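You operate a simulated robot arm through the tools that you are given. There is no shell and no other tool. Be economical: measure what you need, move in short steps, check, and stop when the job is done.

The job below is to be done with a simulated robot arm. You get a single attempt, and the scene is never put back.

JOB
Take the slurry drip tray on the bench under the wall board and put it away on the lower shelf of the side bench. Put one of the dried sample bags from the booking counter on the lower shelf of the booking counter. Put the 70 standard cup from the trolley deck on the island bench and the 20 standard cup on the black weigh boat. Fetch the white weigh boat and set it on the lower shelf of the extraction bench. Put one of the cold packs from the lower trolley deck on the settling bench. Take the soak tray on the lower shelf of the extraction bench and put it away on the tray mat. Open the drying cabinet door. The order is free. Set down upright: standard cup.

It is judged by the outcome, as a careful person would: the job done as asked, and still so three seconds after it is handed in. It fails if anything else is knocked over, pushed out of place, dropped, spilled or broken.

ROBOT AND FRAMES
A 7-joint arm with a two-finger gripper on a trunk, on a base that drives. Base frame: it is fixed to the floor where the robot stands at the start and does not move with it; the origin is under the middle of the robot, x ahead of it, y to its left, z up; the surface under the hand at the start is at about z = 844. Units: mm, rad, N and s.
With the tool pointing down near the work surface it reaches from about 280 to 720 mm from the robot's upright axis, wherever it stands. Its first joint turns from -2.897 to 2.897 rad. Places, roughly: black weigh boat (8x8x4 cm) [-2800, -100, 800]; cold pack (8x5x10 cm) [-3200, -200, 400]; dried sample bag [-1500, -2000, 750]; drying cabinet door [-5000, -1100, 900]; island bench [-3400, 1900, 800]; lower shelf of the booking counter [-1400, -2000, 400]; lower shelf of the extraction bench [-2700, 1900, 400]; lower shelf of the side bench [700, 3500, 400]; settling bench [-5300, 4200, 800]; slurry drip tray (29x12x5 cm) [500, 200, 900]; soak tray (29x15x6 cm) [-2700, 600, 400]; standard cup [-3000, -250, 750]; tray mat (26x19 cm) [-5140, 5540, 760]; white weigh boat (8x8x4 cm) [-3000, -100, 800]. Payload 2.94 kg.
The tool frame sits at the grasp point between the pads (the TCP): z along the fingers, y along the line on which they close. The tips reach 30 mm beyond it. Largest opening 138 mm; the body of the gripper starts 109 mm behind the TCP.
Orientation is that of the tool frame in the base frame, as a unit quaternion [w, x, y, z]. With the fingers straight down and closing along the base's y, the tool's x points along the base's -x, its y along +y and its z along -z.

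CONTROLS
- The arm moves only by the tool arm_command. Its argument "motion" is a list of rows, each a list of 7 numbers: the shift along the tool's x, y, z in mm, then the turn, a rotation vector about the tool's x, y, z in rad, then the finger opening in mm, from 0 to 138. In form: [[tx, ty, tz, ax, ay, az, claw], ...]. A call has 1 to 20 rows; each row shifts and turns the commanded pose from where the row before left it, along the tool's axes as they then stand. Rows are played at 5 a second. More than 50 mm and 0.15 rad between two rows, or a gripper value outside its range, and nothing of the call is played. Where a pose cannot be reached the arm comes as near as it can. A force on the tool above 40 N (or 10 N above the force at the start of the call, whichever is more), or a blocked arm, ends the call early, and 0.2 s more pass. The fingers move at their own pace and stop on an object; they squeeze with about 41 N. The grip force told is the motor's: it shows also when the fingers shut on nothing. Time passes only in rows, and 0.2 s behind the last, so rows that do not move let the fingers close. The reply holds the time, the measured pose of the TCP, the force on the tool along the base axes, the opening and the grip force, in the units named above and with some noise, with the torque about the TCP (base axes, N m) and any sound that the robot's microphone picked up.
- Cameras (640 x 400 px; columns grow to the right, rows downward): "scene" is now at [12, 138.3, 1444.9]; the picture's right is [0.04, -1.00, 0.00], its down [-0.47, -0.02, -0.88] and it looks along [0.88, 0.03, -0.47] (base axes); focal length 250 px, centre (320, 200). "wrist" rides on the gripper at [71, 19, -146] in the tool frame; the picture's right is [-0.26, 0.96, 0.00], its down [-0.85, -0.23, -0.48] and it looks along [-0.46, -0.12, 0.88] (tool axes); focal length 280 px, centre (320, 200). There is no depth. A picture from a camera that has moved, and an enlarged one, comes with that camera's place and axes in the base frame and with its lens.
- capture(camera): a new picture of that camera. It takes no simulated time.
- move_column(by): slides the trunk up (or, below 0, down) by that many mm; the arm and the scene camera ride with it, the base frame stays. It gives what a move gives, with no picture.
- base_move(legs): drives the robot by 1 to 6 legs, each [ahead, left, turn to the left] in mm, mm and rad, along the robot's own axes; the way and the turn of a leg run together, so that a leg with both is an arc; at most 1500 mm and 3.142 rad a leg. The arm and the cameras ride along, it lands a little off, and it stops where it bumps. It gives what a move gives.
- head_to(pan, tilt): turns the head with the scene camera to pan (to the left, within 1.501 rad either way) and tilt (down, from -0.506 to 1.204), counted from straight ahead of the robot. It gives what a move gives.
- enlarge(camera, box): a new picture of the part [left, top, right, bottom] of that camera's present view, enlarged. It takes no simulated time.
- job_done(): hands the job in; it is judged then, once.

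Go step by step. Nothing tells you exact positions but the pictures and the camera data: compare them with the known pose of the tool, close in by small moves and look again before you grip or let go. The budget is 217 turns and 218 pictures, counting those below and the enlarged ones. Unless the task says otherwise, let go and move clear before handing in, and close with one line.

The tools are called after ">>>" as name(argument=value, ...) on one line, values as JSON. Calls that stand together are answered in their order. arm_command: Moves the arm, as the interface text tells. Its arguments: {"type":"object","properties":{"motion":{"type":"array"}},"required":["motion"]} The other tools are called the same way: move_column (by) slides the trunk up or down; base_move (legs) drives the base; head_to (pan, tilt) turns the head that bears the scene camera; capture (camera) takes a picture; enlarge (camera, box) takes an enlarged picture of a part of a camera's view; job_done () hands the job in.

At the start:

```text
t: 0.0
tcp_pos: [368.4, 179.1, 1160.8]
tool_rot: [-0.002, 0.0, 1.0, -0.001]
wrist_force: [-0.1, -0.1, -1.4]
moment: [-0.02, 0.01, 0.05]
width: 138.1
finger_force: 0.0
trunk travel left (down, up): [-275.0, 179.0]
robot x, y, heading: [1.0, -0.7, 0.001]
head pan, tilt: [0.559, 0.885]
```

scene: 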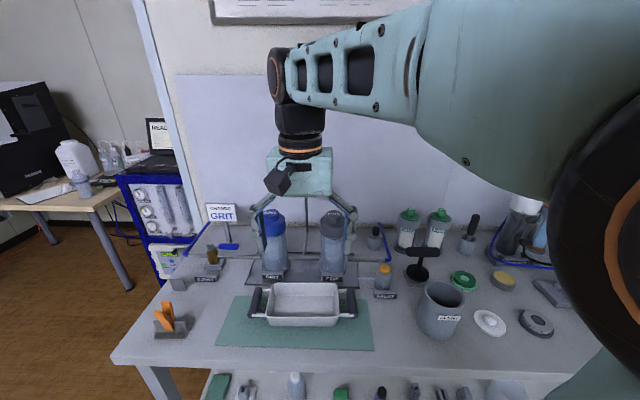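
wrist: 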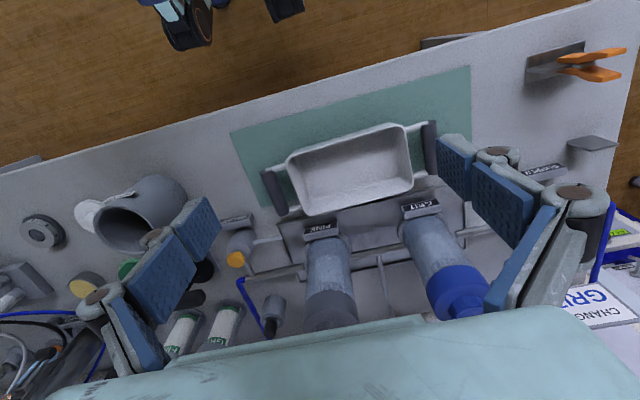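

I see the white tray with black end handles on the green mat at about [470, 200, 880]. I'll look closer and also toward the side bench.

>>> enlarge(camera="scene", box=[200, 200, 400, 360])

>>> head_to(pan=1.5, tilt=0.5)

>>> capture(camera="scene")

```text
2.50 times, centred on (300, 280) of scene
camera zoom: at [12.0, 138.3, 1444.9], right [0.04, -1.0, 0.0], down [-0.47, -0.02, -0.88], along [0.88, 0.03, -0.47], focal length 626 px, centre (370, 0)
```

zoom: 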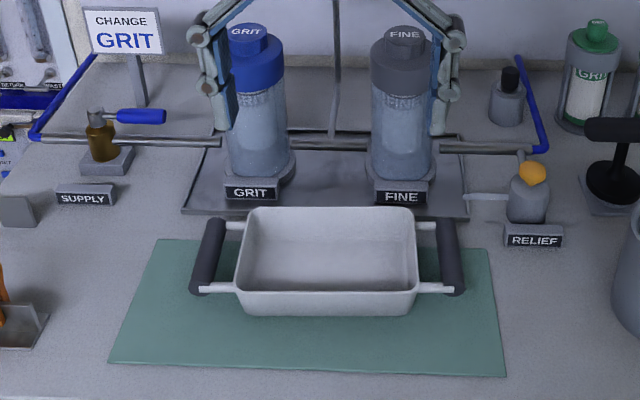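

```text
t: 1.2
tcp_pos: [369.1, 180.5, 1157.3]
tool_rot: [-0.007, 0.0, 1.0, -0.001]
wrist_force: [-0.3, -0.1, -0.4]
moment: [0.0, -0.01, 0.01]
width: 137.9
finger_force: 0.0
trunk travel left (down, up): [-275.0, 179.0]
robot x, y, heading: [-1.6, -3.0, 0.002]
head pan, tilt: [1.499, 0.499]
```

```text
214 pictures are left
camera scene: at [11.0, 139.6, 1441.0], right [0.05, -1.0, 0.0], down [-0.51, -0.03, -0.86], along [0.86, 0.04, -0.51], focal length 250 px, centre (320, 200)
```

scene: 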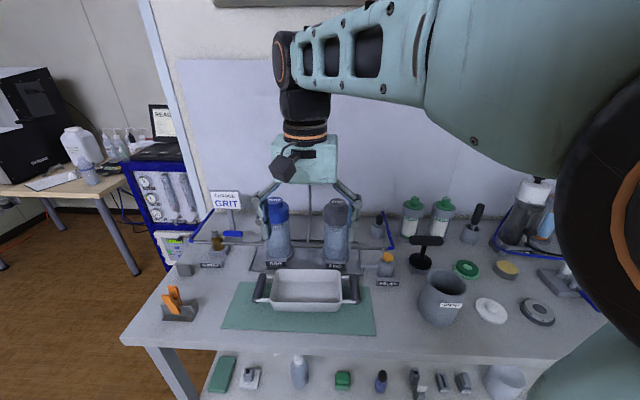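

The head reports pan 1.5 but the view hardly changed; I'll check the camera's response again.

>>> head_to(pan=0.8, tilt=0.3)

>>> capture(camera="scene")

```text
t: 2.3
tcp_pos: [367.5, 180.5, 1160.0]
tool_rot: [-0.003, 0.0, 1.0, 0.0]
wrist_force: [-0.2, -0.2, -0.2]
moment: [0.0, -0.02, 0.0]
width: 137.9
finger_force: 0.0
trunk travel left (down, up): [-275.0, 179.0]
robot x, y, heading: [-0.7, 2.4, -0.001]
head pan, tilt: [0.799, 0.3]
```

```text
213 pictures are left
camera scene: at [-14.2, 202.0, 1462.4], right [0.72, -0.7, 0.0], down [-0.21, -0.21, -0.96], along [0.67, 0.68, -0.3], focal length 250 px, centre (320, 200)
```

scene: 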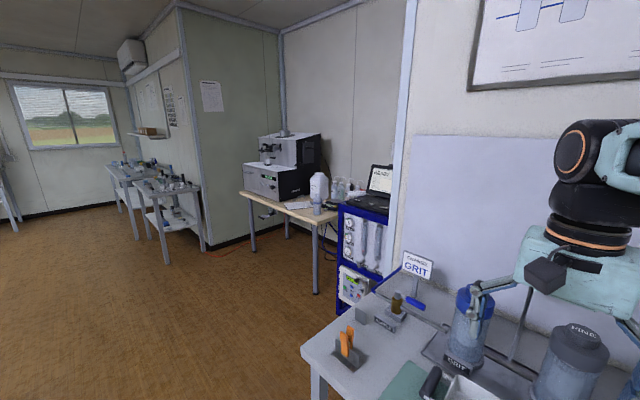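

The head works now. The side bench seems to be around pixel (170, 200). I'll look to the left and right to map the room.

>>> enlarge(camera="scene", box=[90, 130, 250, 280])

>>> head_to(pan=1.5, tilt=0.3)

>>> capture(camera="scene")

>>> head_to(pan=0.0, tilt=0.9)

>>> capture(camera="scene")

```text
2.67 times, centred on (170, 205) of scene
camera zoom: at [-14.2, 202.0, 1462.4], right [0.72, -0.7, 0.0], down [-0.21, -0.21, -0.96], along [0.67, 0.68, -0.3], focal length 668 px, centre (720, 187)
```

zoom: 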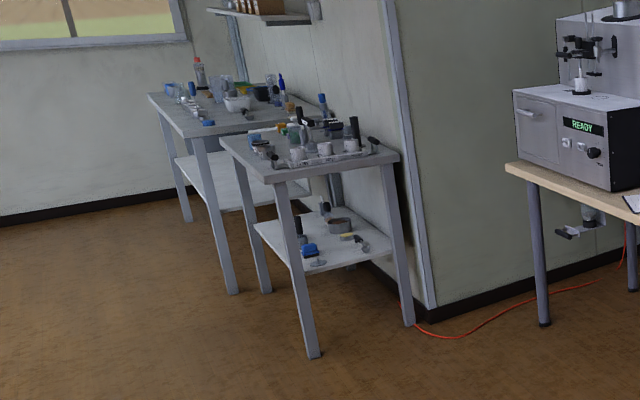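

```text
t: 3.4
tcp_pos: [369.3, 178.7, 1159.6]
tool_rot: [-0.004, 0.0, 1.0, 0.0]
wrist_force: [-0.3, 0.1, -0.3]
moment: [0.0, 0.0, 0.0]
width: 138.1
finger_force: 0.1
trunk travel left (down, up): [-275.0, 179.0]
robot x, y, heading: [-2.3, 0.6, -0.002]
head pan, tilt: [1.499, 0.3]
```

```text
211 pictures are left
camera scene: at [-72.3, 228.1, 1462.4], right [1.0, -0.07, 0.0], down [-0.02, -0.29, -0.96], along [0.07, 0.95, -0.3], focal length 250 px, centre (320, 200)
```

scene: 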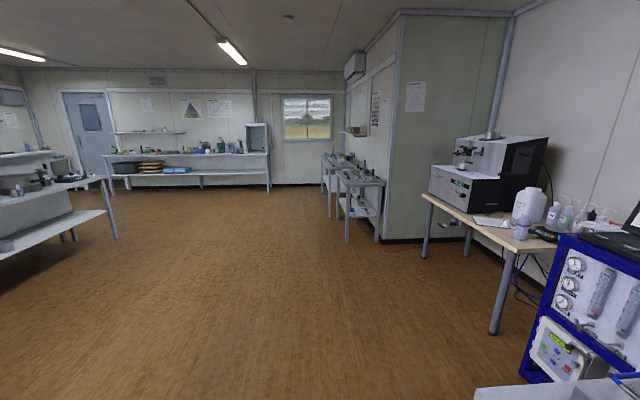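

```text
t: 5.0
tcp_pos: [369.7, 179.6, 1159.4]
tool_rot: [-0.004, 0.001, 1.0, 0.0]
wrist_force: [-0.6, -0.2, -1.1]
moment: [-0.01, -0.01, -0.01]
width: 137.9
finger_force: 0.0
trunk travel left (down, up): [-275.0, 179.0]
robot x, y, heading: [-1.9, -2.0, 0.0]
head pan, tilt: [0.0, 0.901]
```

```text
210 pictures are left
camera scene: at [-1.2, 154.9, 1417.6], right [0.25, -0.97, 0.0], down [-0.7, -0.18, -0.69], along [0.67, 0.17, -0.72], focal length 250 px, centre (320, 200)
```

scene: 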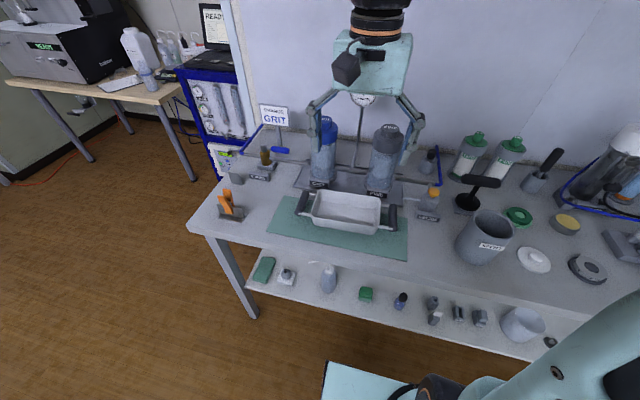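

The near small bench at about x 410–870, y 2760–3680 is the side bench. For shelf placing I need an end-on tilted grasp, so I'll drive round to the left end of the wet bench and face the tray lengthwise.

>>> base_move(legs=[[-150, 0, 0], [0, 960, 0], [0, 0, -1.5708], [0, 400, 0]])

>>> head_to(pan=0.3, tilt=0.7)

>>> capture(camera="scene")

>>> capture(camera="wrist")

```text
t: 22.2
tcp_pos: [425.9, 608.9, 1159.7]
tool_rot: [-0.002, 0.703, 0.711, 0.001]
wrist_force: [0.0, -0.2, -0.1]
moment: [0.01, -0.03, 0.06]
width: 138.2
finger_force: 0.1
trunk travel left (down, up): [-275.0, 179.0]
robot x, y, heading: [244.7, 974.7, -1.559]
head pan, tilt: [0.0, 0.901]
```

```text
t: 23.0
tcp_pos: [426.0, 609.2, 1160.1]
tool_rot: [-0.002, 0.704, 0.711, 0.003]
wrist_force: [-0.2, -0.9, 0.0]
moment: [-0.01, 0.0, 0.01]
width: 138.1
finger_force: 0.0
trunk travel left (down, up): [-275.0, 179.0]
robot x, y, heading: [238.8, 975.9, -1.558]
head pan, tilt: [0.3, 0.7]
```

```text
209 pictures are left
camera scene: at [403.1, 975.5, 1426.3], right [-0.95, -0.31, 0.0], down [-0.2, 0.61, -0.76], along [0.23, -0.73, -0.64], focal length 250 px, centre (320, 200)
```

scene: 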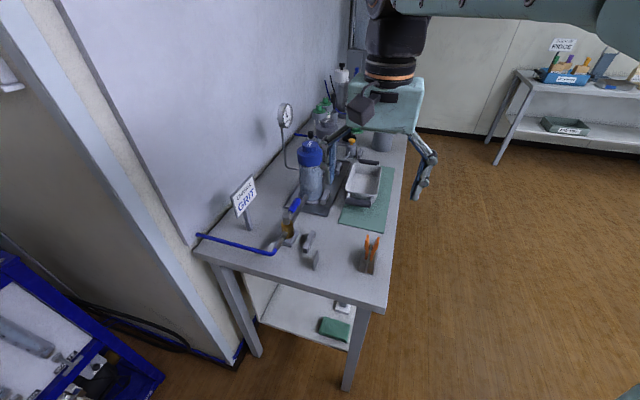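

```text
208 pictures are left
camera wrist: at [443.7, 678.3, 1305.6], right [0.97, -0.25, 0.0], down [-0.22, -0.86, 0.47], along [-0.12, -0.45, -0.88], focal length 280 px, centre (320, 200)
```

wrist: 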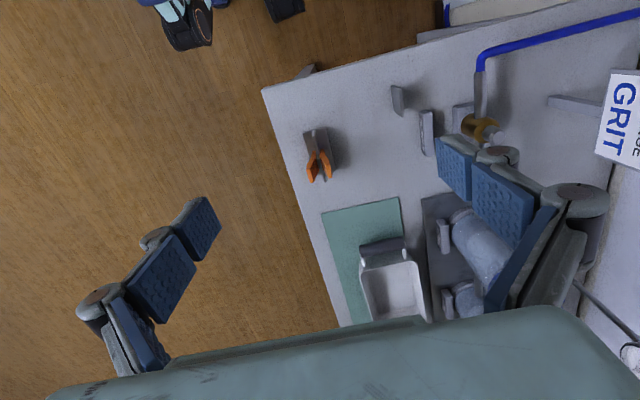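

The tray's near handle is at about [475, 335], its body spans y 103–288 and x 421–535. I'll shift sideways and tilt the tool 45° forward.

>>> base_move(legs=[[0, 200, 0]])

>>> arm_command(motion=[[0, 0, 0, 0, -0.13, 0, 138], [0, 0, 0, 0, -0.13, 0, 138], [0, 0, 0, 0, -0.13, 0, 138], [0, 0, 0, 0, -0.13, 0, 138], [0, 0, 0, 0, -0.13, 0, 138], [0, 0, 0, 0, -0.13, 0, 138]])

>>> capture(camera="wrist")

```text
t: 25.4
tcp_pos: [627.3, 610.2, 1159.6]
tool_rot: [-0.002, 0.702, 0.712, 0.002]
wrist_force: [0.3, 0.0, -0.4]
moment: [0.03, -0.03, 0.0]
width: 137.9
finger_force: 0.0
trunk travel left (down, up): [-275.0, 179.0]
robot x, y, heading: [441.3, 978.1, -1.559]
head pan, tilt: [0.3, 0.7]
```

```text
t: 26.2
tcp_pos: [619.8, 593.4, 1091.8]
tool_rot: [0.056, 0.707, 0.703, -0.053]
wrist_force: [0.4, 2.2, 1.9]
moment: [-0.32, 0.05, -0.05]
width: 138.1
finger_force: 0.1
trunk travel left (down, up): [-275.0, 179.0]
robot x, y, heading: [442.9, 977.2, -1.561]
head pan, tilt: [0.3, 0.7]
stopped in row 4: the arm was blocked; the commanded pose is now the measured one
```

```text
207 pictures are left
camera wrist: at [637.9, 686.2, 1223.6], right [0.96, -0.27, 0.05], down [-0.24, -0.76, 0.6], along [-0.12, -0.59, -0.8], focal length 280 px, centre (320, 200)
```

wrist: 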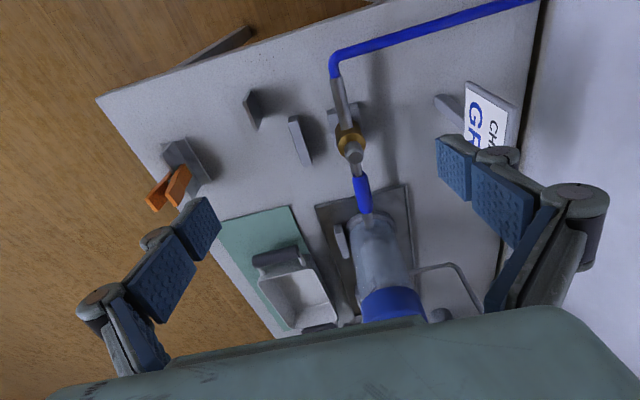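

The tilt was blocked near the body (joint limit). I'll move over the tray line first and further out, then tilt there.

>>> arm_command(motion=[[0, -48, 0, 0, 0, 0, 138], [0, -48, 0, 0, 0, 0, 138], [0, -47, 0, 0, 0, 0, 138], [-40, 0, 6, 0, 0, 0, 138], [-40, 0, 6, 0, 0, 0, 138], [-40, 0, 6, 0, 0, 0, 138], [-40, 0, 6, 0, 0, 0, 138], [-40, 0, 6, 0, 0, 0, 138], [0, 0, 0, 0, -0.12, 0, 138], [0, 0, 0, 0, -0.12, 0, 138], [0, 0, 0, 0, -0.12, 0, 138]])

>>> capture(camera="wrist")

```text
t: 28.6
tcp_pos: [479.4, 392.4, 1101.6]
tool_rot: [0.189, 0.681, 0.683, -0.184]
wrist_force: [0.2, -0.3, 0.8]
moment: [0.04, -0.01, 0.04]
width: 138.0
finger_force: 0.1
trunk travel left (down, up): [-275.0, 179.0]
robot x, y, heading: [441.7, 975.3, -1.559]
head pan, tilt: [0.3, 0.7]
```

```text
206 pictures are left
camera wrist: at [497.4, 527.8, 1189.3], right [0.96, -0.22, 0.14], down [-0.23, -0.49, 0.84], along [-0.12, -0.84, -0.52], focal length 280 px, centre (320, 200)
```

wrist: 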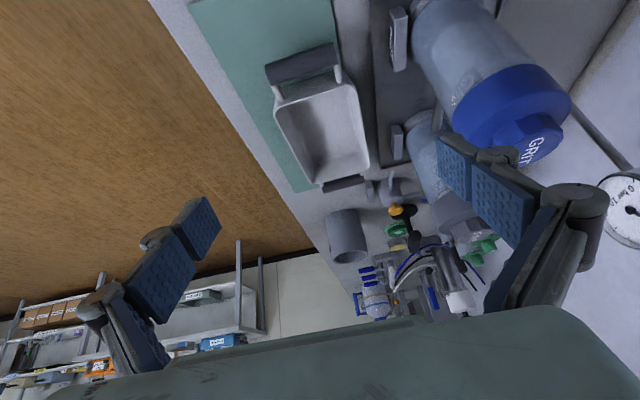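

Tray rim is centred at x≈480, near end y≈305. I'll finish the tilt and come to just above it.

>>> arm_command(motion=[[0, 0, 0, 0, -0.125, 0, 138], [0, 0, 0, 0, -0.125, 0, 138], [3, 0, 47, 0, 0, 0, 138], [3, 0, 47, 0, 0, 0, 138], [3, 0, 47, 0, 0, 0, 138], [3, 0, 47, 0, 0, 0, 138], [0, 0, 0, 0, 0, 0, 138]])

>>> capture(camera="wrist")

>>> capture(camera="scene")

```text
t: 30.2
tcp_pos: [482.2, 271.2, 958.1]
tool_rot: [0.272, 0.654, 0.654, -0.266]
wrist_force: [0.4, 0.0, -1.0]
moment: [0.01, 0.04, 0.0]
width: 138.1
finger_force: 0.1
trunk travel left (down, up): [-275.0, 179.0]
robot x, y, heading: [442.2, 975.0, -1.554]
head pan, tilt: [0.3, 0.7]
```

```text
205 pictures are left
camera wrist: at [499.9, 423.1, 1010.6], right [0.96, -0.18, 0.19], down [-0.24, -0.27, 0.93], along [-0.12, -0.95, -0.3], focal length 280 px, centre (320, 200)
```

wrist: 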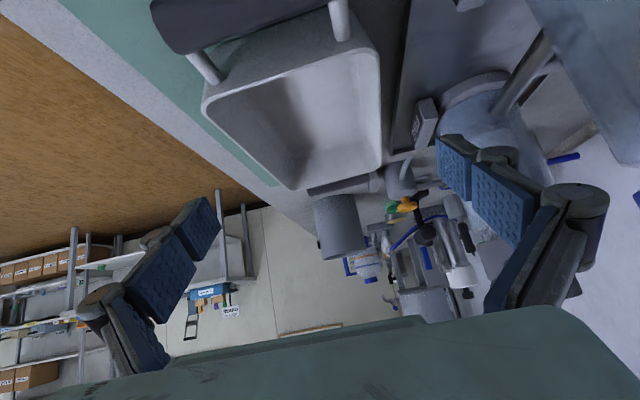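

```text
204 pictures are left
camera scene: at [603.7, 978.1, 1426.3], right [-0.95, -0.31, 0.0], down [-0.2, 0.61, -0.76], along [0.24, -0.73, -0.64], focal length 250 px, centre (320, 200)
```

scene: 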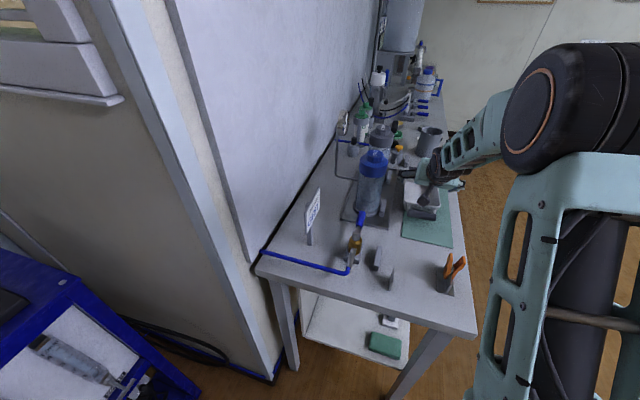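

Aligned within a few mm. Descending straight down and gripping.

>>> arm_command(motion=[[18, -1, 18, 0, 0, 0, 138], [18, -1, 18, 0, 0, 0, 138], [17, 0, 17, 0, 0, 0, 138], [0, 0, 0, 0, 0, 0, 138]])

>>> capture(camera="wrist")

```text
t: 31.2
tcp_pos: [480.1, 268.9, 882.2]
tool_rot: [0.271, 0.654, 0.653, -0.268]
wrist_force: [0.4, -1.0, 0.4]
moment: [0.01, -0.03, 0.02]
width: 137.8
finger_force: 0.1
trunk travel left (down, up): [-275.0, 179.0]
robot x, y, heading: [440.8, 976.9, -1.563]
head pan, tilt: [0.3, 0.7]
```

```text
203 pictures are left
camera wrist: at [496.6, 422.3, 935.4], right [0.96, -0.18, 0.19], down [-0.24, -0.27, 0.93], along [-0.12, -0.95, -0.3], focal length 280 px, centre (320, 200)
```

wrist: 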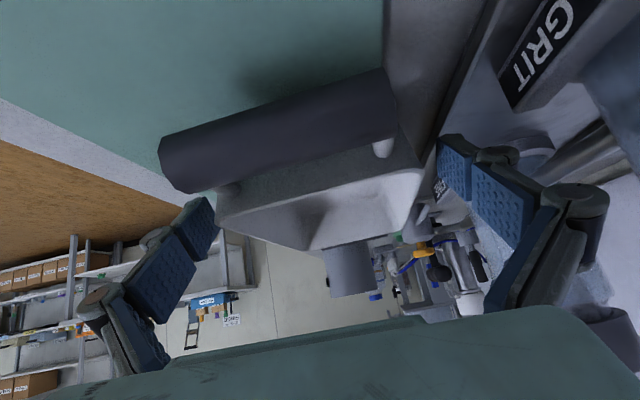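

The tray body is between the pads. Closing.

>>> arm_command(motion=[[0, 0, 0, 0, 0, 0, 115], [0, 0, 0, 0, 0, 0, 100], [0, 0, 0, 0, 0, 0, 85], [0, 0, 0, 0, 0, 0, 85], [0, 0, 0, 0, 0, 0, 85]])

>>> capture(camera="wrist")

```text
t: 32.4
tcp_pos: [478.7, 269.4, 883.8]
tool_rot: [0.273, 0.654, 0.653, -0.267]
wrist_force: [-2.0, 1.6, 1.5]
moment: [0.01, -0.08, -0.01]
width: 113.8
finger_force: 41.0
trunk travel left (down, up): [-275.0, 179.0]
robot x, y, heading: [445.4, 976.8, -1.56]
head pan, tilt: [0.3, 0.7]
```

```text
202 pictures are left
camera wrist: at [496.2, 422.5, 936.0], right [0.96, -0.18, 0.19], down [-0.24, -0.27, 0.93], along [-0.12, -0.95, -0.3], focal length 280 px, centre (320, 200)
```

wrist: 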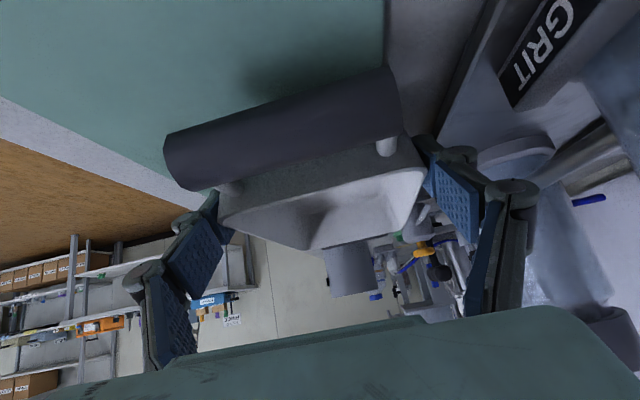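

Gripped at 114 mm. Lifting straight up.

>>> arm_command(motion=[[-14, 0, -14, 0, 0, 0, 85], [-14, 0, -14, 0, 0, 0, 85], [-14, 0, -14, 0, 0, 0, 85], [-21, 0, -21, 0, 0, 0, 85], [-28, 0, -28, 0, 0, 0, 85], [-28, 0, -28, 0, 0, 0, 85], [0, 0, 0, 0, 0, 0, 85]])

>>> capture(camera="wrist")

>>> capture(camera="scene")

```text
t: 34.0
tcp_pos: [481.1, 272.3, 1051.2]
tool_rot: [0.272, 0.654, 0.653, -0.268]
wrist_force: [-0.3, 0.1, -1.3]
moment: [0.13, 0.04, 0.01]
width: 113.7
finger_force: 41.1
trunk travel left (down, up): [-275.0, 179.0]
robot x, y, heading: [438.5, 977.5, -1.556]
head pan, tilt: [0.3, 0.7]
```

```text
201 pictures are left
camera wrist: at [498.5, 425.0, 1104.0], right [0.96, -0.18, 0.19], down [-0.24, -0.27, 0.93], along [-0.12, -0.95, -0.3], focal length 280 px, centre (320, 200)
```

wrist: 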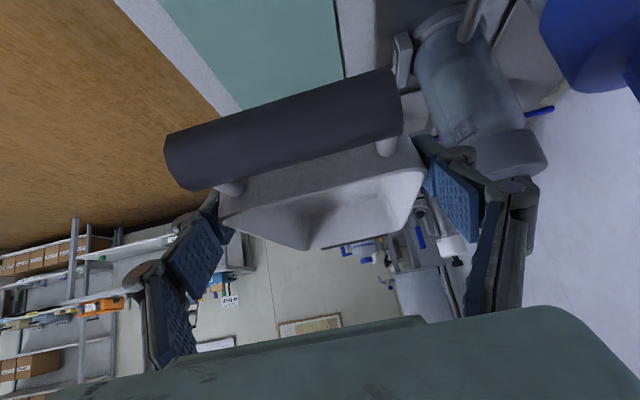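

```text
200 pictures are left
camera scene: at [603.6, 978.2, 1426.3], right [-0.95, -0.31, 0.0], down [-0.2, 0.61, -0.76], along [0.24, -0.73, -0.64], focal length 250 px, centre (320, 200)
```

scene: 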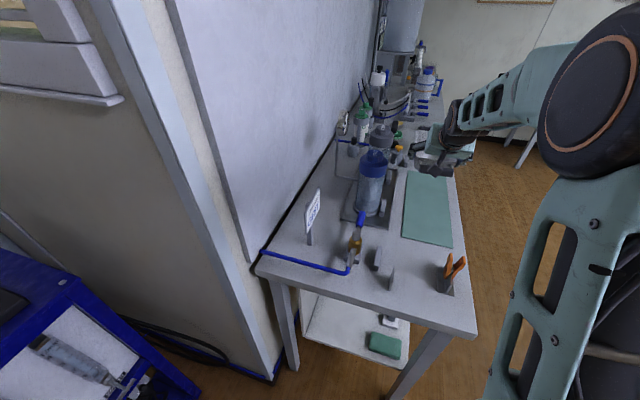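

The tray is held level. I'll back off, turn to face +x, and drive toward the side bench front.

>>> base_move(legs=[[-500, 0, 0], [0, -740, 0], [0, 0, 1.559], [0, 1450, 0]])

>>> head_to(pan=0.2, tilt=0.75)

>>> capture(camera="scene")

>>> capture(camera="wrist")

```text
t: 59.6
tcp_pos: [429.3, 2966.1, 1051.3]
tool_rot: [0.381, 0.001, 0.924, 0.004]
wrist_force: [0.5, 1.0, -1.1]
moment: [0.01, 0.12, 0.0]
width: 113.2
finger_force: 41.4
trunk travel left (down, up): [-275.0, 179.0]
robot x, y, heading: [-276.6, 2930.1, 0.013]
head pan, tilt: [0.3, 0.7]
```

```text
t: 60.3
tcp_pos: [429.5, 2966.6, 1049.8]
tool_rot: [0.381, 0.001, 0.924, 0.003]
wrist_force: [-0.5, 0.0, -1.4]
moment: [0.02, 0.12, 0.02]
width: 113.3
finger_force: 40.5
trunk travel left (down, up): [-275.0, 179.0]
robot x, y, heading: [-274.2, 2928.8, 0.014]
head pan, tilt: [0.201, 0.75]
```

```text
199 pictures are left
camera scene: at [-275.8, 3081.2, 1422.1], right [0.21, -0.98, 0.0], down [-0.67, -0.14, -0.73], along [0.71, 0.15, -0.68], focal length 250 px, centre (320, 200)
```

scene: 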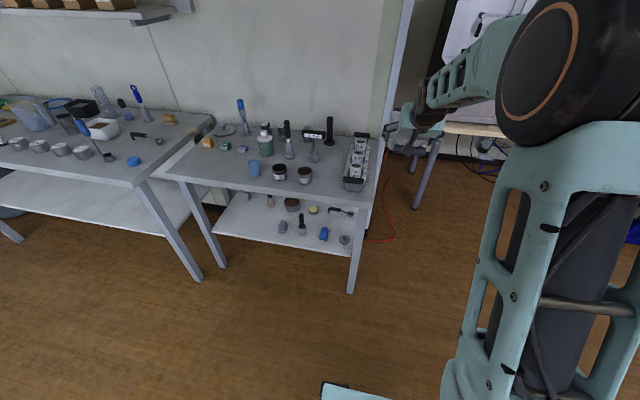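

```text
198 pictures are left
camera wrist: at [274.9, 2985.7, 1103.5], right [0.19, 0.96, 0.19], down [0.27, -0.24, 0.93], along [0.95, -0.12, -0.3], focal length 280 px, centre (320, 200)
```

wrist: 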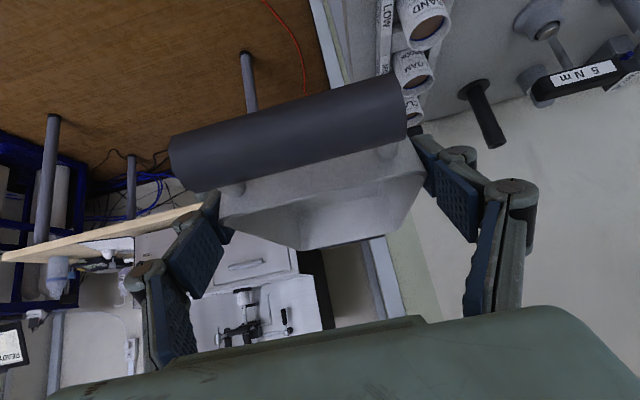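

The bench shelf's left part looks freer. I'll back off a little and move left to face it.

>>> base_move(legs=[[-280, 0, 0], [0, 650, 0]])

>>> head_to(pan=-0.1, tilt=0.75)

>>> capture(camera="scene")

>>> enlarge(camera="scene", box=[200, 100, 400, 260])

```text
t: 68.3
tcp_pos: [131.7, 3642.5, 1051.5]
tool_rot: [0.38, -0.001, 0.925, 0.004]
wrist_force: [0.2, -0.1, -1.2]
moment: [0.02, 0.18, 0.0]
width: 113.2
finger_force: 41.1
trunk travel left (down, up): [-275.0, 179.0]
robot x, y, heading: [-572.2, 3606.4, 0.016]
head pan, tilt: [0.201, 0.75]
```

```text
t: 69.1
tcp_pos: [129.5, 3641.6, 1051.3]
tool_rot: [0.382, 0.001, 0.924, 0.003]
wrist_force: [0.5, 0.7, -1.8]
moment: [0.01, 0.12, 0.01]
width: 113.1
finger_force: 40.9
trunk travel left (down, up): [-275.0, 179.0]
robot x, y, heading: [-570.9, 3603.8, 0.011]
head pan, tilt: [-0.099, 0.75]
```

```text
197 pictures are left
camera scene: at [-572.7, 3730.8, 1422.1], right [-0.09, -1.0, 0.0], down [-0.68, 0.06, -0.73], along [0.73, -0.06, -0.68], focal length 250 px, centre (320, 200)
```

scene: 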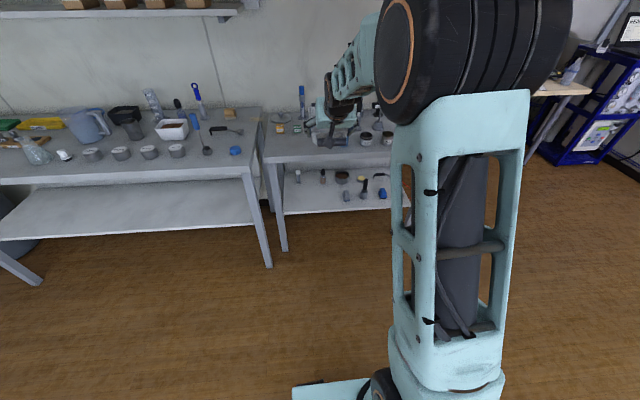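

```text
2.50 times, centred on (300, 180) of scene
camera zoom: at [-572.7, 3730.8, 1422.1], right [-0.09, -1.0, 0.0], down [-0.68, 0.06, -0.73], along [0.73, -0.06, -0.68], focal length 626 px, centre (370, 250)
```

zoom: 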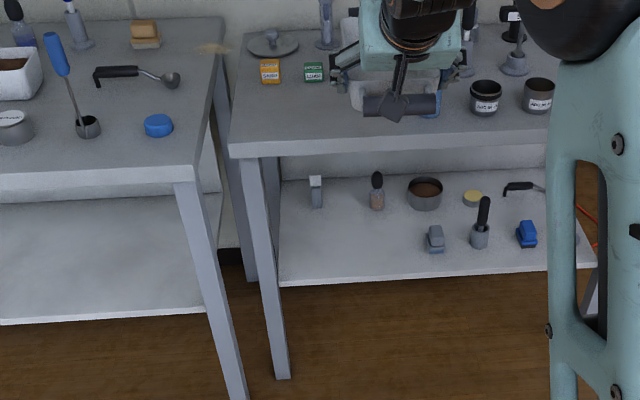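

The shelf's left front area is free between y≈3630 and 3840. I'll lower the trunk and the arm here in the open, before sliding in.

>>> move_column(by=-275)

>>> arm_command(motion=[[40, 0, 20, 0, 0, 0, 85], [40, 0, 20, 0, 0, 0, 85], [40, 0, 20, 0, 0, 0, 85], [40, 0, 20, 0, 0, 0, 85], [40, 0, 20, 0, 0, 0, 85], [40, 0, 20, 0, 0, 0, 85], [40, 0, 20, 0, 0, 0, 85], [0, 0, 0, 0, 0, 0, 85]])

>>> capture(camera="wrist")

>>> capture(camera="scene")

```text
t: 71.9
tcp_pos: [131.3, 3640.6, 775.3]
tool_rot: [0.381, 0.001, 0.925, 0.003]
wrist_force: [-0.1, 0.7, -2.7]
moment: [-0.03, 0.13, 0.01]
width: 113.0
finger_force: 41.3
trunk travel left (down, up): [0.0, 454.0]
robot x, y, heading: [-577.5, 3605.7, 0.01]
head pan, tilt: [-0.099, 0.75]
```

```text
t: 73.7
tcp_pos: [29.1, 3646.2, 478.0]
tool_rot: [0.381, 0.0, 0.925, 0.002]
wrist_force: [0.1, 0.6, -1.6]
moment: [-0.03, 0.15, 0.0]
width: 113.1
finger_force: 40.7
trunk travel left (down, up): [0.0, 454.0]
robot x, y, heading: [-574.3, 3604.1, 0.013]
head pan, tilt: [-0.099, 0.75]
```

```text
195 pictures are left
camera wrist: at [-125.7, 3664.7, 530.3], right [0.18, 0.96, 0.19], down [0.27, -0.24, 0.93], along [0.95, -0.12, -0.3], focal length 280 px, centre (320, 200)
```

wrist: 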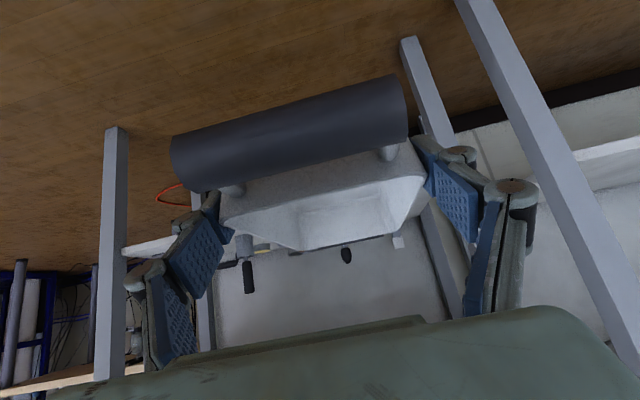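

```text
194 pictures are left
camera scene: at [-572.8, 3730.7, 1147.1], right [-0.09, -1.0, 0.0], down [-0.68, 0.06, -0.73], along [0.73, -0.06, -0.68], focal length 250 px, centre (320, 200)
```

scene: 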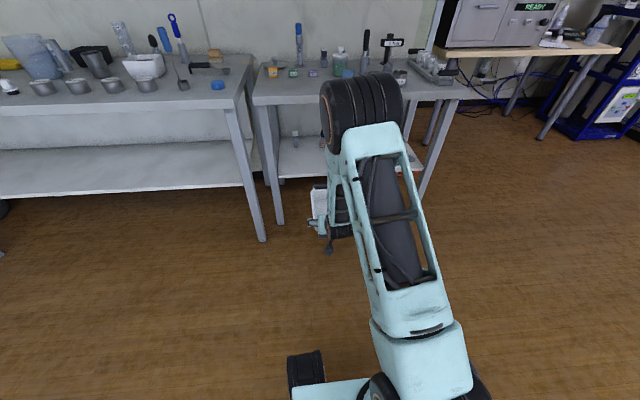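

Posture is good: arm low and elbow well back. I'll drive forward partway and check against the shelf.

>>> base_move(legs=[[0, 38, -0.012], [260, 0, 0]])

>>> capture(camera="wrist")

>>> capture(camera="scene")

```text
t: 76.2
tcp_pos: [282.6, 3671.1, 477.3]
tool_rot: [0.381, 0.01, 0.924, -0.001]
wrist_force: [-0.4, 1.5, -2.1]
moment: [0.01, 0.16, 0.03]
width: 113.3
finger_force: 41.0
trunk travel left (down, up): [0.0, 454.0]
robot x, y, heading: [-320.8, 3643.8, -0.009]
head pan, tilt: [-0.099, 0.75]
```

```text
193 pictures are left
camera wrist: at [128.0, 3693.0, 530.5], right [0.2, 0.96, 0.19], down [0.26, -0.24, 0.93], along [0.94, -0.14, -0.3], focal length 280 px, centre (320, 200)
```

wrist: 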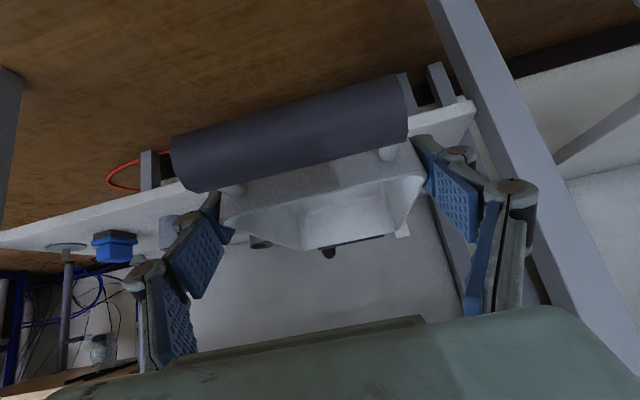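

```text
192 pictures are left
camera scene: at [-317.6, 3768.6, 1147.1], right [-0.11, -0.99, 0.0], down [-0.68, 0.07, -0.73], along [0.73, -0.08, -0.68], focal length 250 px, centre (320, 200)
```

scene: 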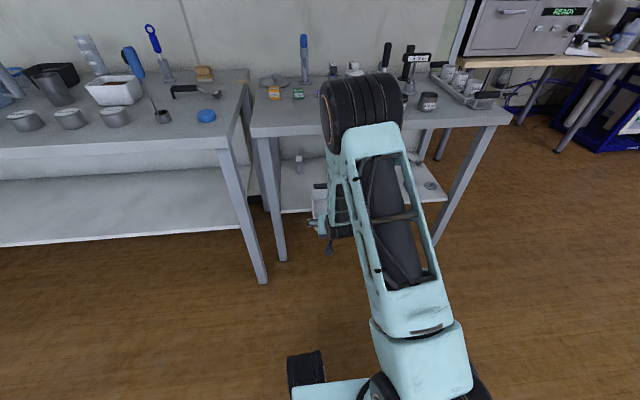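

The shelf is at about z=365, front edge x≈420. I'll drive in the rest, offset slightly left.

>>> base_move(legs=[[0, 29, 0], [176, 0, 0]])

>>> capture(camera="wrist")

>>> capture(camera="scene")

```text
t: 78.2
tcp_pos: [459.8, 3694.1, 477.4]
tool_rot: [0.382, 0.012, 0.924, -0.001]
wrist_force: [-0.2, -1.1, -2.3]
moment: [0.01, 0.13, 0.06]
width: 113.3
finger_force: 40.9
trunk travel left (down, up): [0.0, 454.0]
robot x, y, heading: [-143.1, 3667.7, -0.015]
head pan, tilt: [-0.099, 0.75]
```

```text
191 pictures are left
camera wrist: at [306.6, 3717.3, 530.6], right [0.21, 0.96, 0.19], down [0.26, -0.24, 0.93], along [0.94, -0.15, -0.3], focal length 280 px, centre (320, 200)
```

wrist: 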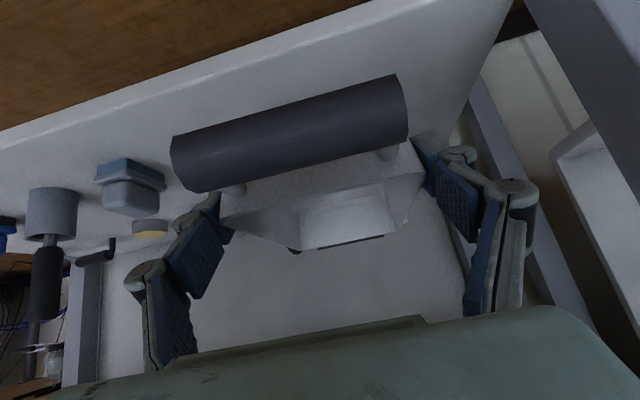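

```text
190 pictures are left
camera scene: at [-138.5, 3795.9, 1147.1], right [-0.11, -0.99, 0.0], down [-0.68, 0.08, -0.73], along [0.73, -0.08, -0.68], focal length 250 px, centre (320, 200)
```

scene: 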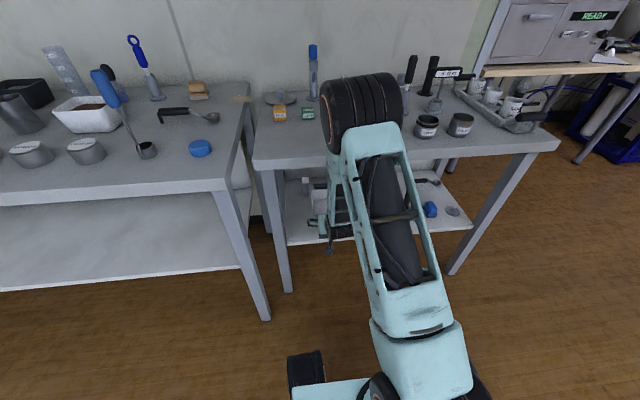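

The shelf's front edge is at x≈450, so I go 28 mm further in, then lower most of the way.

>>> base_move(legs=[[28, 0, 0]])

>>> arm_command(motion=[[14, 0, 14, 0, 0, 0, 85], [14, 0, 14, 0, 0, 0, 85], [10, 0, 10, 0, 0, 0, 85], [0, 0, 0, 0, 0, 0, 85]])

>>> capture(camera="wrist")

```text
t: 79.0
tcp_pos: [488.4, 3694.2, 478.0]
tool_rot: [0.381, 0.013, 0.925, -0.002]
wrist_force: [0.1, -0.3, -1.3]
moment: [-0.01, 0.12, 0.0]
width: 113.1
finger_force: 40.6
trunk travel left (down, up): [0.0, 454.0]
robot x, y, heading: [-117.3, 3667.1, -0.017]
head pan, tilt: [-0.099, 0.75]
```

```text
t: 80.0
tcp_pos: [487.6, 3693.6, 423.0]
tool_rot: [0.381, 0.013, 0.924, -0.002]
wrist_force: [0.3, 0.8, -1.3]
moment: [0.01, 0.14, 0.0]
width: 113.1
finger_force: 41.0
trunk travel left (down, up): [0.0, 454.0]
robot x, y, heading: [-113.4, 3667.4, -0.016]
head pan, tilt: [-0.099, 0.75]
```

```text
189 pictures are left
camera wrist: at [334.6, 3716.7, 475.9], right [0.21, 0.96, 0.19], down [0.26, -0.24, 0.93], along [0.94, -0.15, -0.3], focal length 280 px, centre (320, 200)
```

wrist: 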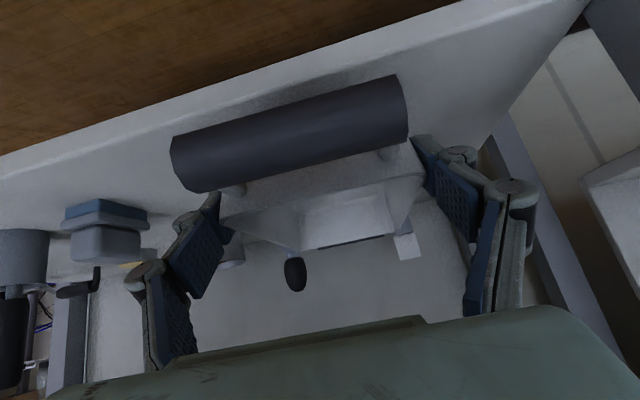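

Clear of neighbours. Lowering gently until contact.

>>> arm_command(motion=[[5, 0, 5, 0, 0, 0, 85], [3, 0, 3, 0, 0, 0, 85], [3, 0, 3, 0, 0, 0, 85], [3, 0, 3, 0, 0, 0, 85], [3, 0, 3, 0, 0, 0, 85], [3, 0, 3, 0, 0, 0, 85], [3, 0, 3, 0, 0, 0, 85], [3, 0, 3, 0, 0, 0, 85]])

>>> capture(camera="wrist")

```text
t: 81.8
tcp_pos: [490.9, 3694.2, 388.8]
tool_rot: [0.384, 0.014, 0.923, -0.003]
wrist_force: [1.5, -1.1, 19.1]
moment: [0.05, 0.08, -0.06]
width: 113.3
finger_force: 40.8
trunk travel left (down, up): [0.0, 454.0]
robot x, y, heading: [-113.7, 3668.1, -0.014]
head pan, tilt: [-0.099, 0.75]
```

```text
188 pictures are left
camera wrist: at [336.0, 3717.4, 440.7], right [0.21, 0.96, 0.19], down [0.25, -0.24, 0.94], along [0.94, -0.15, -0.29], focal length 280 px, centre (320, 200)
```

wrist: 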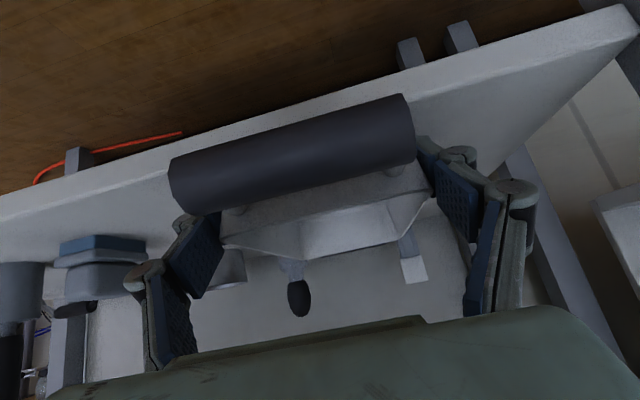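

Contact with the shelf. Relieving the press, opening and withdrawing along the tool axis.

>>> arm_command(motion=[[-2, 0, -2, 0, 0, 0, 85], [0, 0, 0, 0, 0, 0, 105], [0, 0, 0, 0, 0, 0, 120], [0, 0, 0, 0, 0, 0, 138], [0, 0, 0, 0, 0, 0, 138]])

>>> capture(camera="wrist")

>>> arm_command(motion=[[-20, 0, -20, 0, 0, 0, 138], [0, 0, -40, 0, 0, 0, 138], [0, 0, -40, 0, 0, 0, 138], [0, 0, -40, 0, 0, 0, 138]])

>>> capture(camera="wrist")

```text
t: 83.0
tcp_pos: [488.0, 3694.9, 388.1]
tool_rot: [0.381, 0.013, 0.924, -0.002]
wrist_force: [0.1, 0.1, -0.5]
moment: [0.0, -0.02, 0.0]
width: 138.0
finger_force: 0.0
trunk travel left (down, up): [0.0, 454.0]
robot x, y, heading: [-117.1, 3669.5, -0.01]
head pan, tilt: [-0.099, 0.75]
```

```text
187 pictures are left
camera wrist: at [334.3, 3718.3, 441.6], right [0.21, 0.96, 0.19], down [0.26, -0.24, 0.93], along [0.94, -0.15, -0.3], focal length 280 px, centre (320, 200)
```

wrist: 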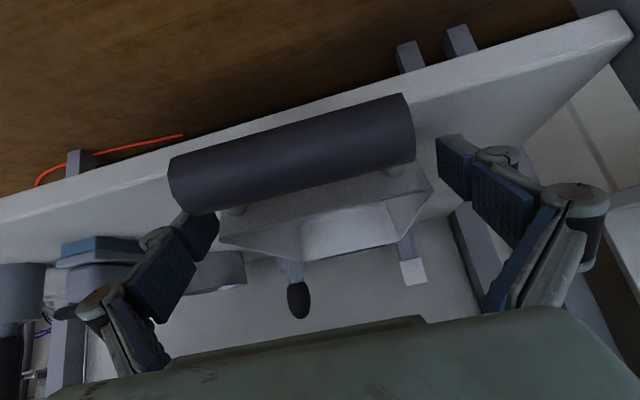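

```text
t: 84.0
tcp_pos: [404.4, 3697.3, 502.0]
tool_rot: [0.381, 0.013, 0.925, -0.002]
wrist_force: [0.3, 0.3, -0.7]
moment: [0.0, -0.04, 0.01]
width: 137.9
finger_force: 0.0
trunk travel left (down, up): [0.0, 454.0]
robot x, y, heading: [-110.9, 3670.1, -0.014]
head pan, tilt: [-0.099, 0.75]
```

```text
186 pictures are left
camera wrist: at [250.3, 3720.7, 556.3], right [0.21, 0.96, 0.19], down [0.26, -0.24, 0.93], along [0.94, -0.15, -0.3], focal length 280 px, centre (320, 200)
```

wrist: 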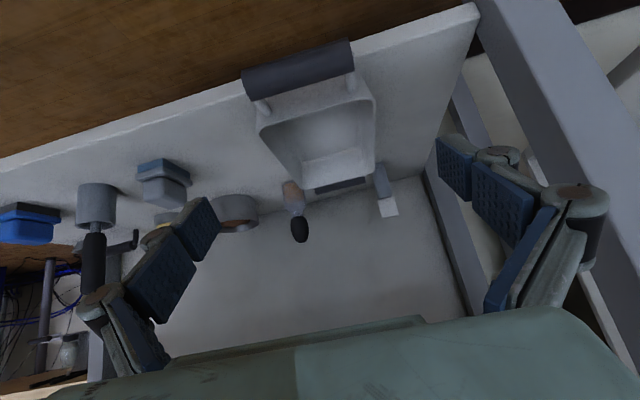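

The tray rests on the side bench shelf. I'll back away, raise the trunk, turn around and look toward the extraction bench.

>>> base_move(legs=[[-500, 0, 0], [0, 0, 3.14], [500, 900, 0]])

>>> move_column(by=275)

>>> head_to(pan=0.4, tilt=0.4)

>>> capture(camera="scene")

>>> head_to(pan=-0.7, tilt=0.3)

>>> capture(camera="scene")

```text
t: 102.0
tcp_pos: [-1661.1, 2787.5, 503.0]
tool_rot: [-0.006, 0.924, -0.022, -0.382]
wrist_force: [-0.3, -0.5, 0.3]
moment: [0.02, 0.0, 0.0]
width: 138.0
finger_force: 0.1
trunk travel left (down, up): [0.0, 454.0]
robot x, y, heading: [-1137.7, 2806.1, 3.11]
head pan, tilt: [-0.099, 0.75]
```

```text
t: 104.8
tcp_pos: [-1659.8, 2787.0, 778.7]
tool_rot: [-0.006, 0.924, -0.021, -0.381]
wrist_force: [-0.6, 0.1, 0.0]
moment: [-0.04, 0.03, -0.03]
width: 138.0
finger_force: 0.0
trunk travel left (down, up): [-275.0, 179.0]
robot x, y, heading: [-1139.7, 2802.2, 3.114]
head pan, tilt: [-0.099, 0.75]
```

```text
t: 105.7
tcp_pos: [-1661.2, 2786.9, 778.5]
tool_rot: [-0.006, 0.924, -0.022, -0.382]
wrist_force: [0.5, -0.4, 0.4]
moment: [0.02, 0.01, -0.01]
width: 137.9
finger_force: 0.1
trunk travel left (down, up): [-275.0, 179.0]
robot x, y, heading: [-1140.6, 2804.1, 3.103]
head pan, tilt: [0.4, 0.4]
```

```text
185 pictures are left
camera scene: at [-1150.7, 2635.6, 1453.1], right [-0.36, 0.93, 0.0], down [0.36, 0.14, -0.92], along [-0.86, -0.33, -0.39], focal length 250 px, centre (320, 200)
```

scene: 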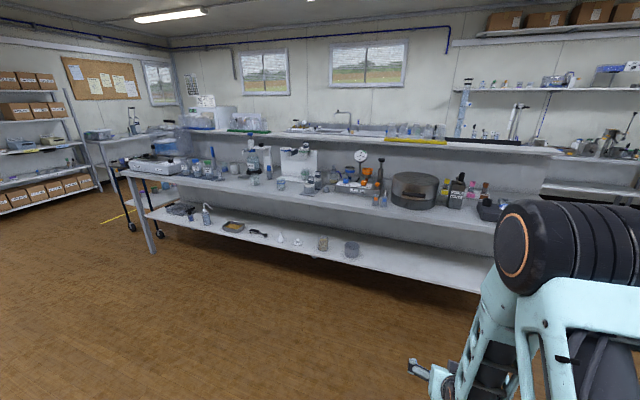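

```text
t: 107.0
tcp_pos: [-1660.3, 2786.7, 777.1]
tool_rot: [-0.006, 0.924, -0.022, -0.381]
wrist_force: [0.3, 0.9, 0.2]
moment: [-0.01, 0.02, 0.01]
width: 138.3
finger_force: 0.0
trunk travel left (down, up): [-275.0, 179.0]
robot x, y, heading: [-1142.4, 2807.8, 3.108]
head pan, tilt: [-0.7, 0.3]
```

```text
184 pictures are left
camera scene: at [-1133.5, 2731.1, 1462.4], right [0.67, 0.74, 0.0], down [0.22, -0.2, -0.96], along [-0.71, 0.64, -0.3], focal length 250 px, centre (320, 200)
```

scene: 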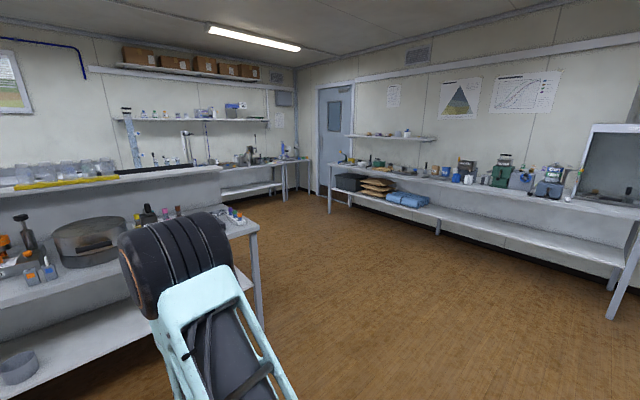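

The extraction bench runs along y with its front at x≈-2555; the soak tray is at about [-2760, 530]. I'll drive there.

>>> base_move(legs=[[0, 1100, 0.03], [0, 1100, 0], [500, 0, 0]])

>>> head_to(pan=0.3, tilt=0.6)

>>> capture(camera="scene")

>>> capture(camera="wrist")

```text
t: 128.5
tcp_pos: [-2145.5, 599.7, 777.8]
tool_rot: [0.006, 0.925, 0.006, -0.381]
wrist_force: [-1.3, -0.5, 0.3]
moment: [0.01, 0.0, -0.01]
width: 138.2
finger_force: 0.1
trunk travel left (down, up): [-275.0, 179.0]
robot x, y, heading: [-1626.2, 651.3, -3.112]
head pan, tilt: [-0.7, 0.3]
```

```text
t: 129.8
tcp_pos: [-2144.4, 599.9, 777.7]
tool_rot: [0.006, 0.924, 0.006, -0.381]
wrist_force: [0.1, -0.1, 1.1]
moment: [0.03, 0.0, -0.02]
width: 138.0
finger_force: 0.1
trunk travel left (down, up): [-275.0, 179.0]
robot x, y, heading: [-1629.2, 651.1, -3.111]
head pan, tilt: [0.3, 0.6]
```

```text
183 pictures are left
camera scene: at [-1626.1, 489.1, 1435.0], right [-0.32, 0.95, 0.0], down [0.53, 0.18, -0.83], along [-0.78, -0.26, -0.56], focal length 250 px, centre (320, 200)
```

scene: 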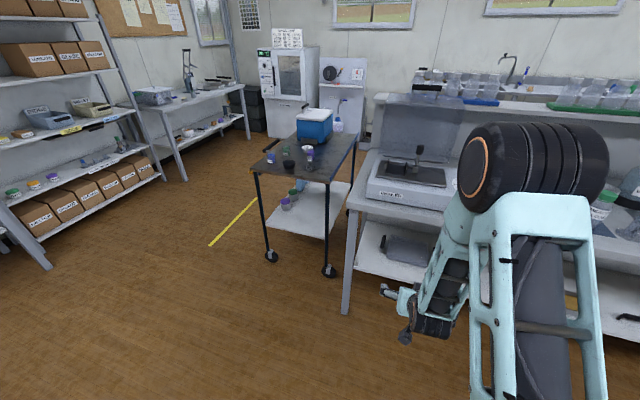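

```text
182 pictures are left
camera wrist: at [-1993.0, 583.2, 831.3], right [-0.17, -0.97, 0.19], down [-0.27, 0.23, 0.93], along [-0.95, 0.11, -0.3], focal length 280 px, centre (320, 200)
```

wrist: 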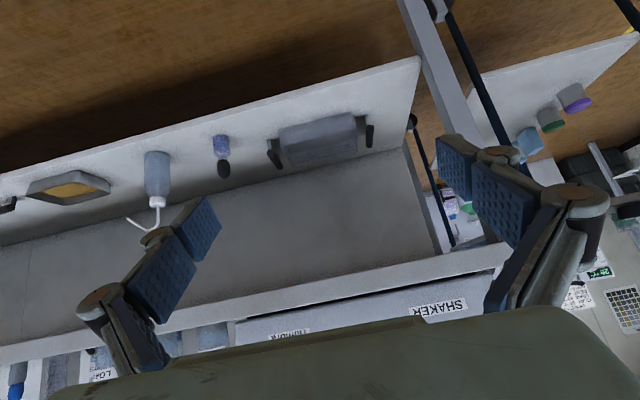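

The soak tray lies lengthwise along y, front rim at x≈-2660. It is too wide to straddle, so I need a closer look at its walls.

>>> head_to(pan=0.05, tilt=0.6)

>>> enlarge(camera="wrist", box=[220, 90, 420, 215])

>>> enlarge(camera="scene", box=[100, 150, 420, 350])

```text
t: 130.6
tcp_pos: [-2145.4, 600.2, 778.9]
tool_rot: [0.006, 0.924, 0.007, -0.381]
wrist_force: [-1.0, -1.0, 0.2]
moment: [0.01, -0.03, 0.01]
width: 138.1
finger_force: 0.1
trunk travel left (down, up): [-275.0, 179.0]
robot x, y, heading: [-1626.3, 650.7, -3.114]
head pan, tilt: [0.051, 0.6]
```

```text
3.20 times, centred on (320, 152) of wrist
camera zoom: at [-1993.0, 583.2, 831.3], right [-0.17, -0.97, 0.19], down [-0.27, 0.23, 0.93], along [-0.95, 0.11, -0.3], focal length 897 px, centre (320, 352)
```

zoom: 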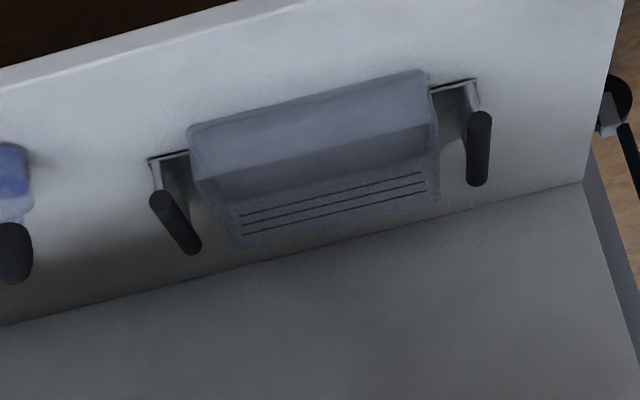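

```text
2.00 times, centred on (260, 250) of scene
camera zoom: at [-1630.5, 510.6, 1435.0], right [-0.08, 1.0, 0.0], down [0.56, 0.04, -0.83], along [-0.82, -0.06, -0.56], focal length 501 px, centre (440, 100)
```

zoom: 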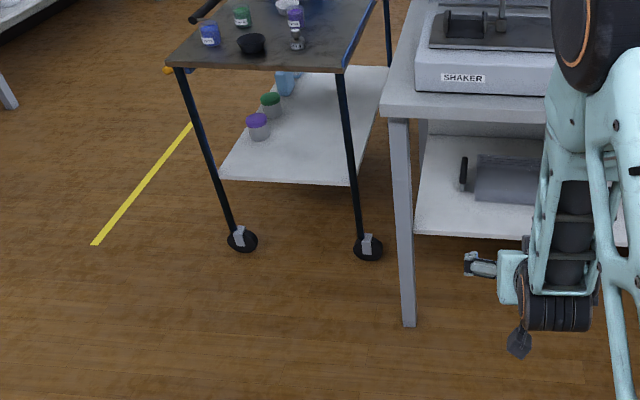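

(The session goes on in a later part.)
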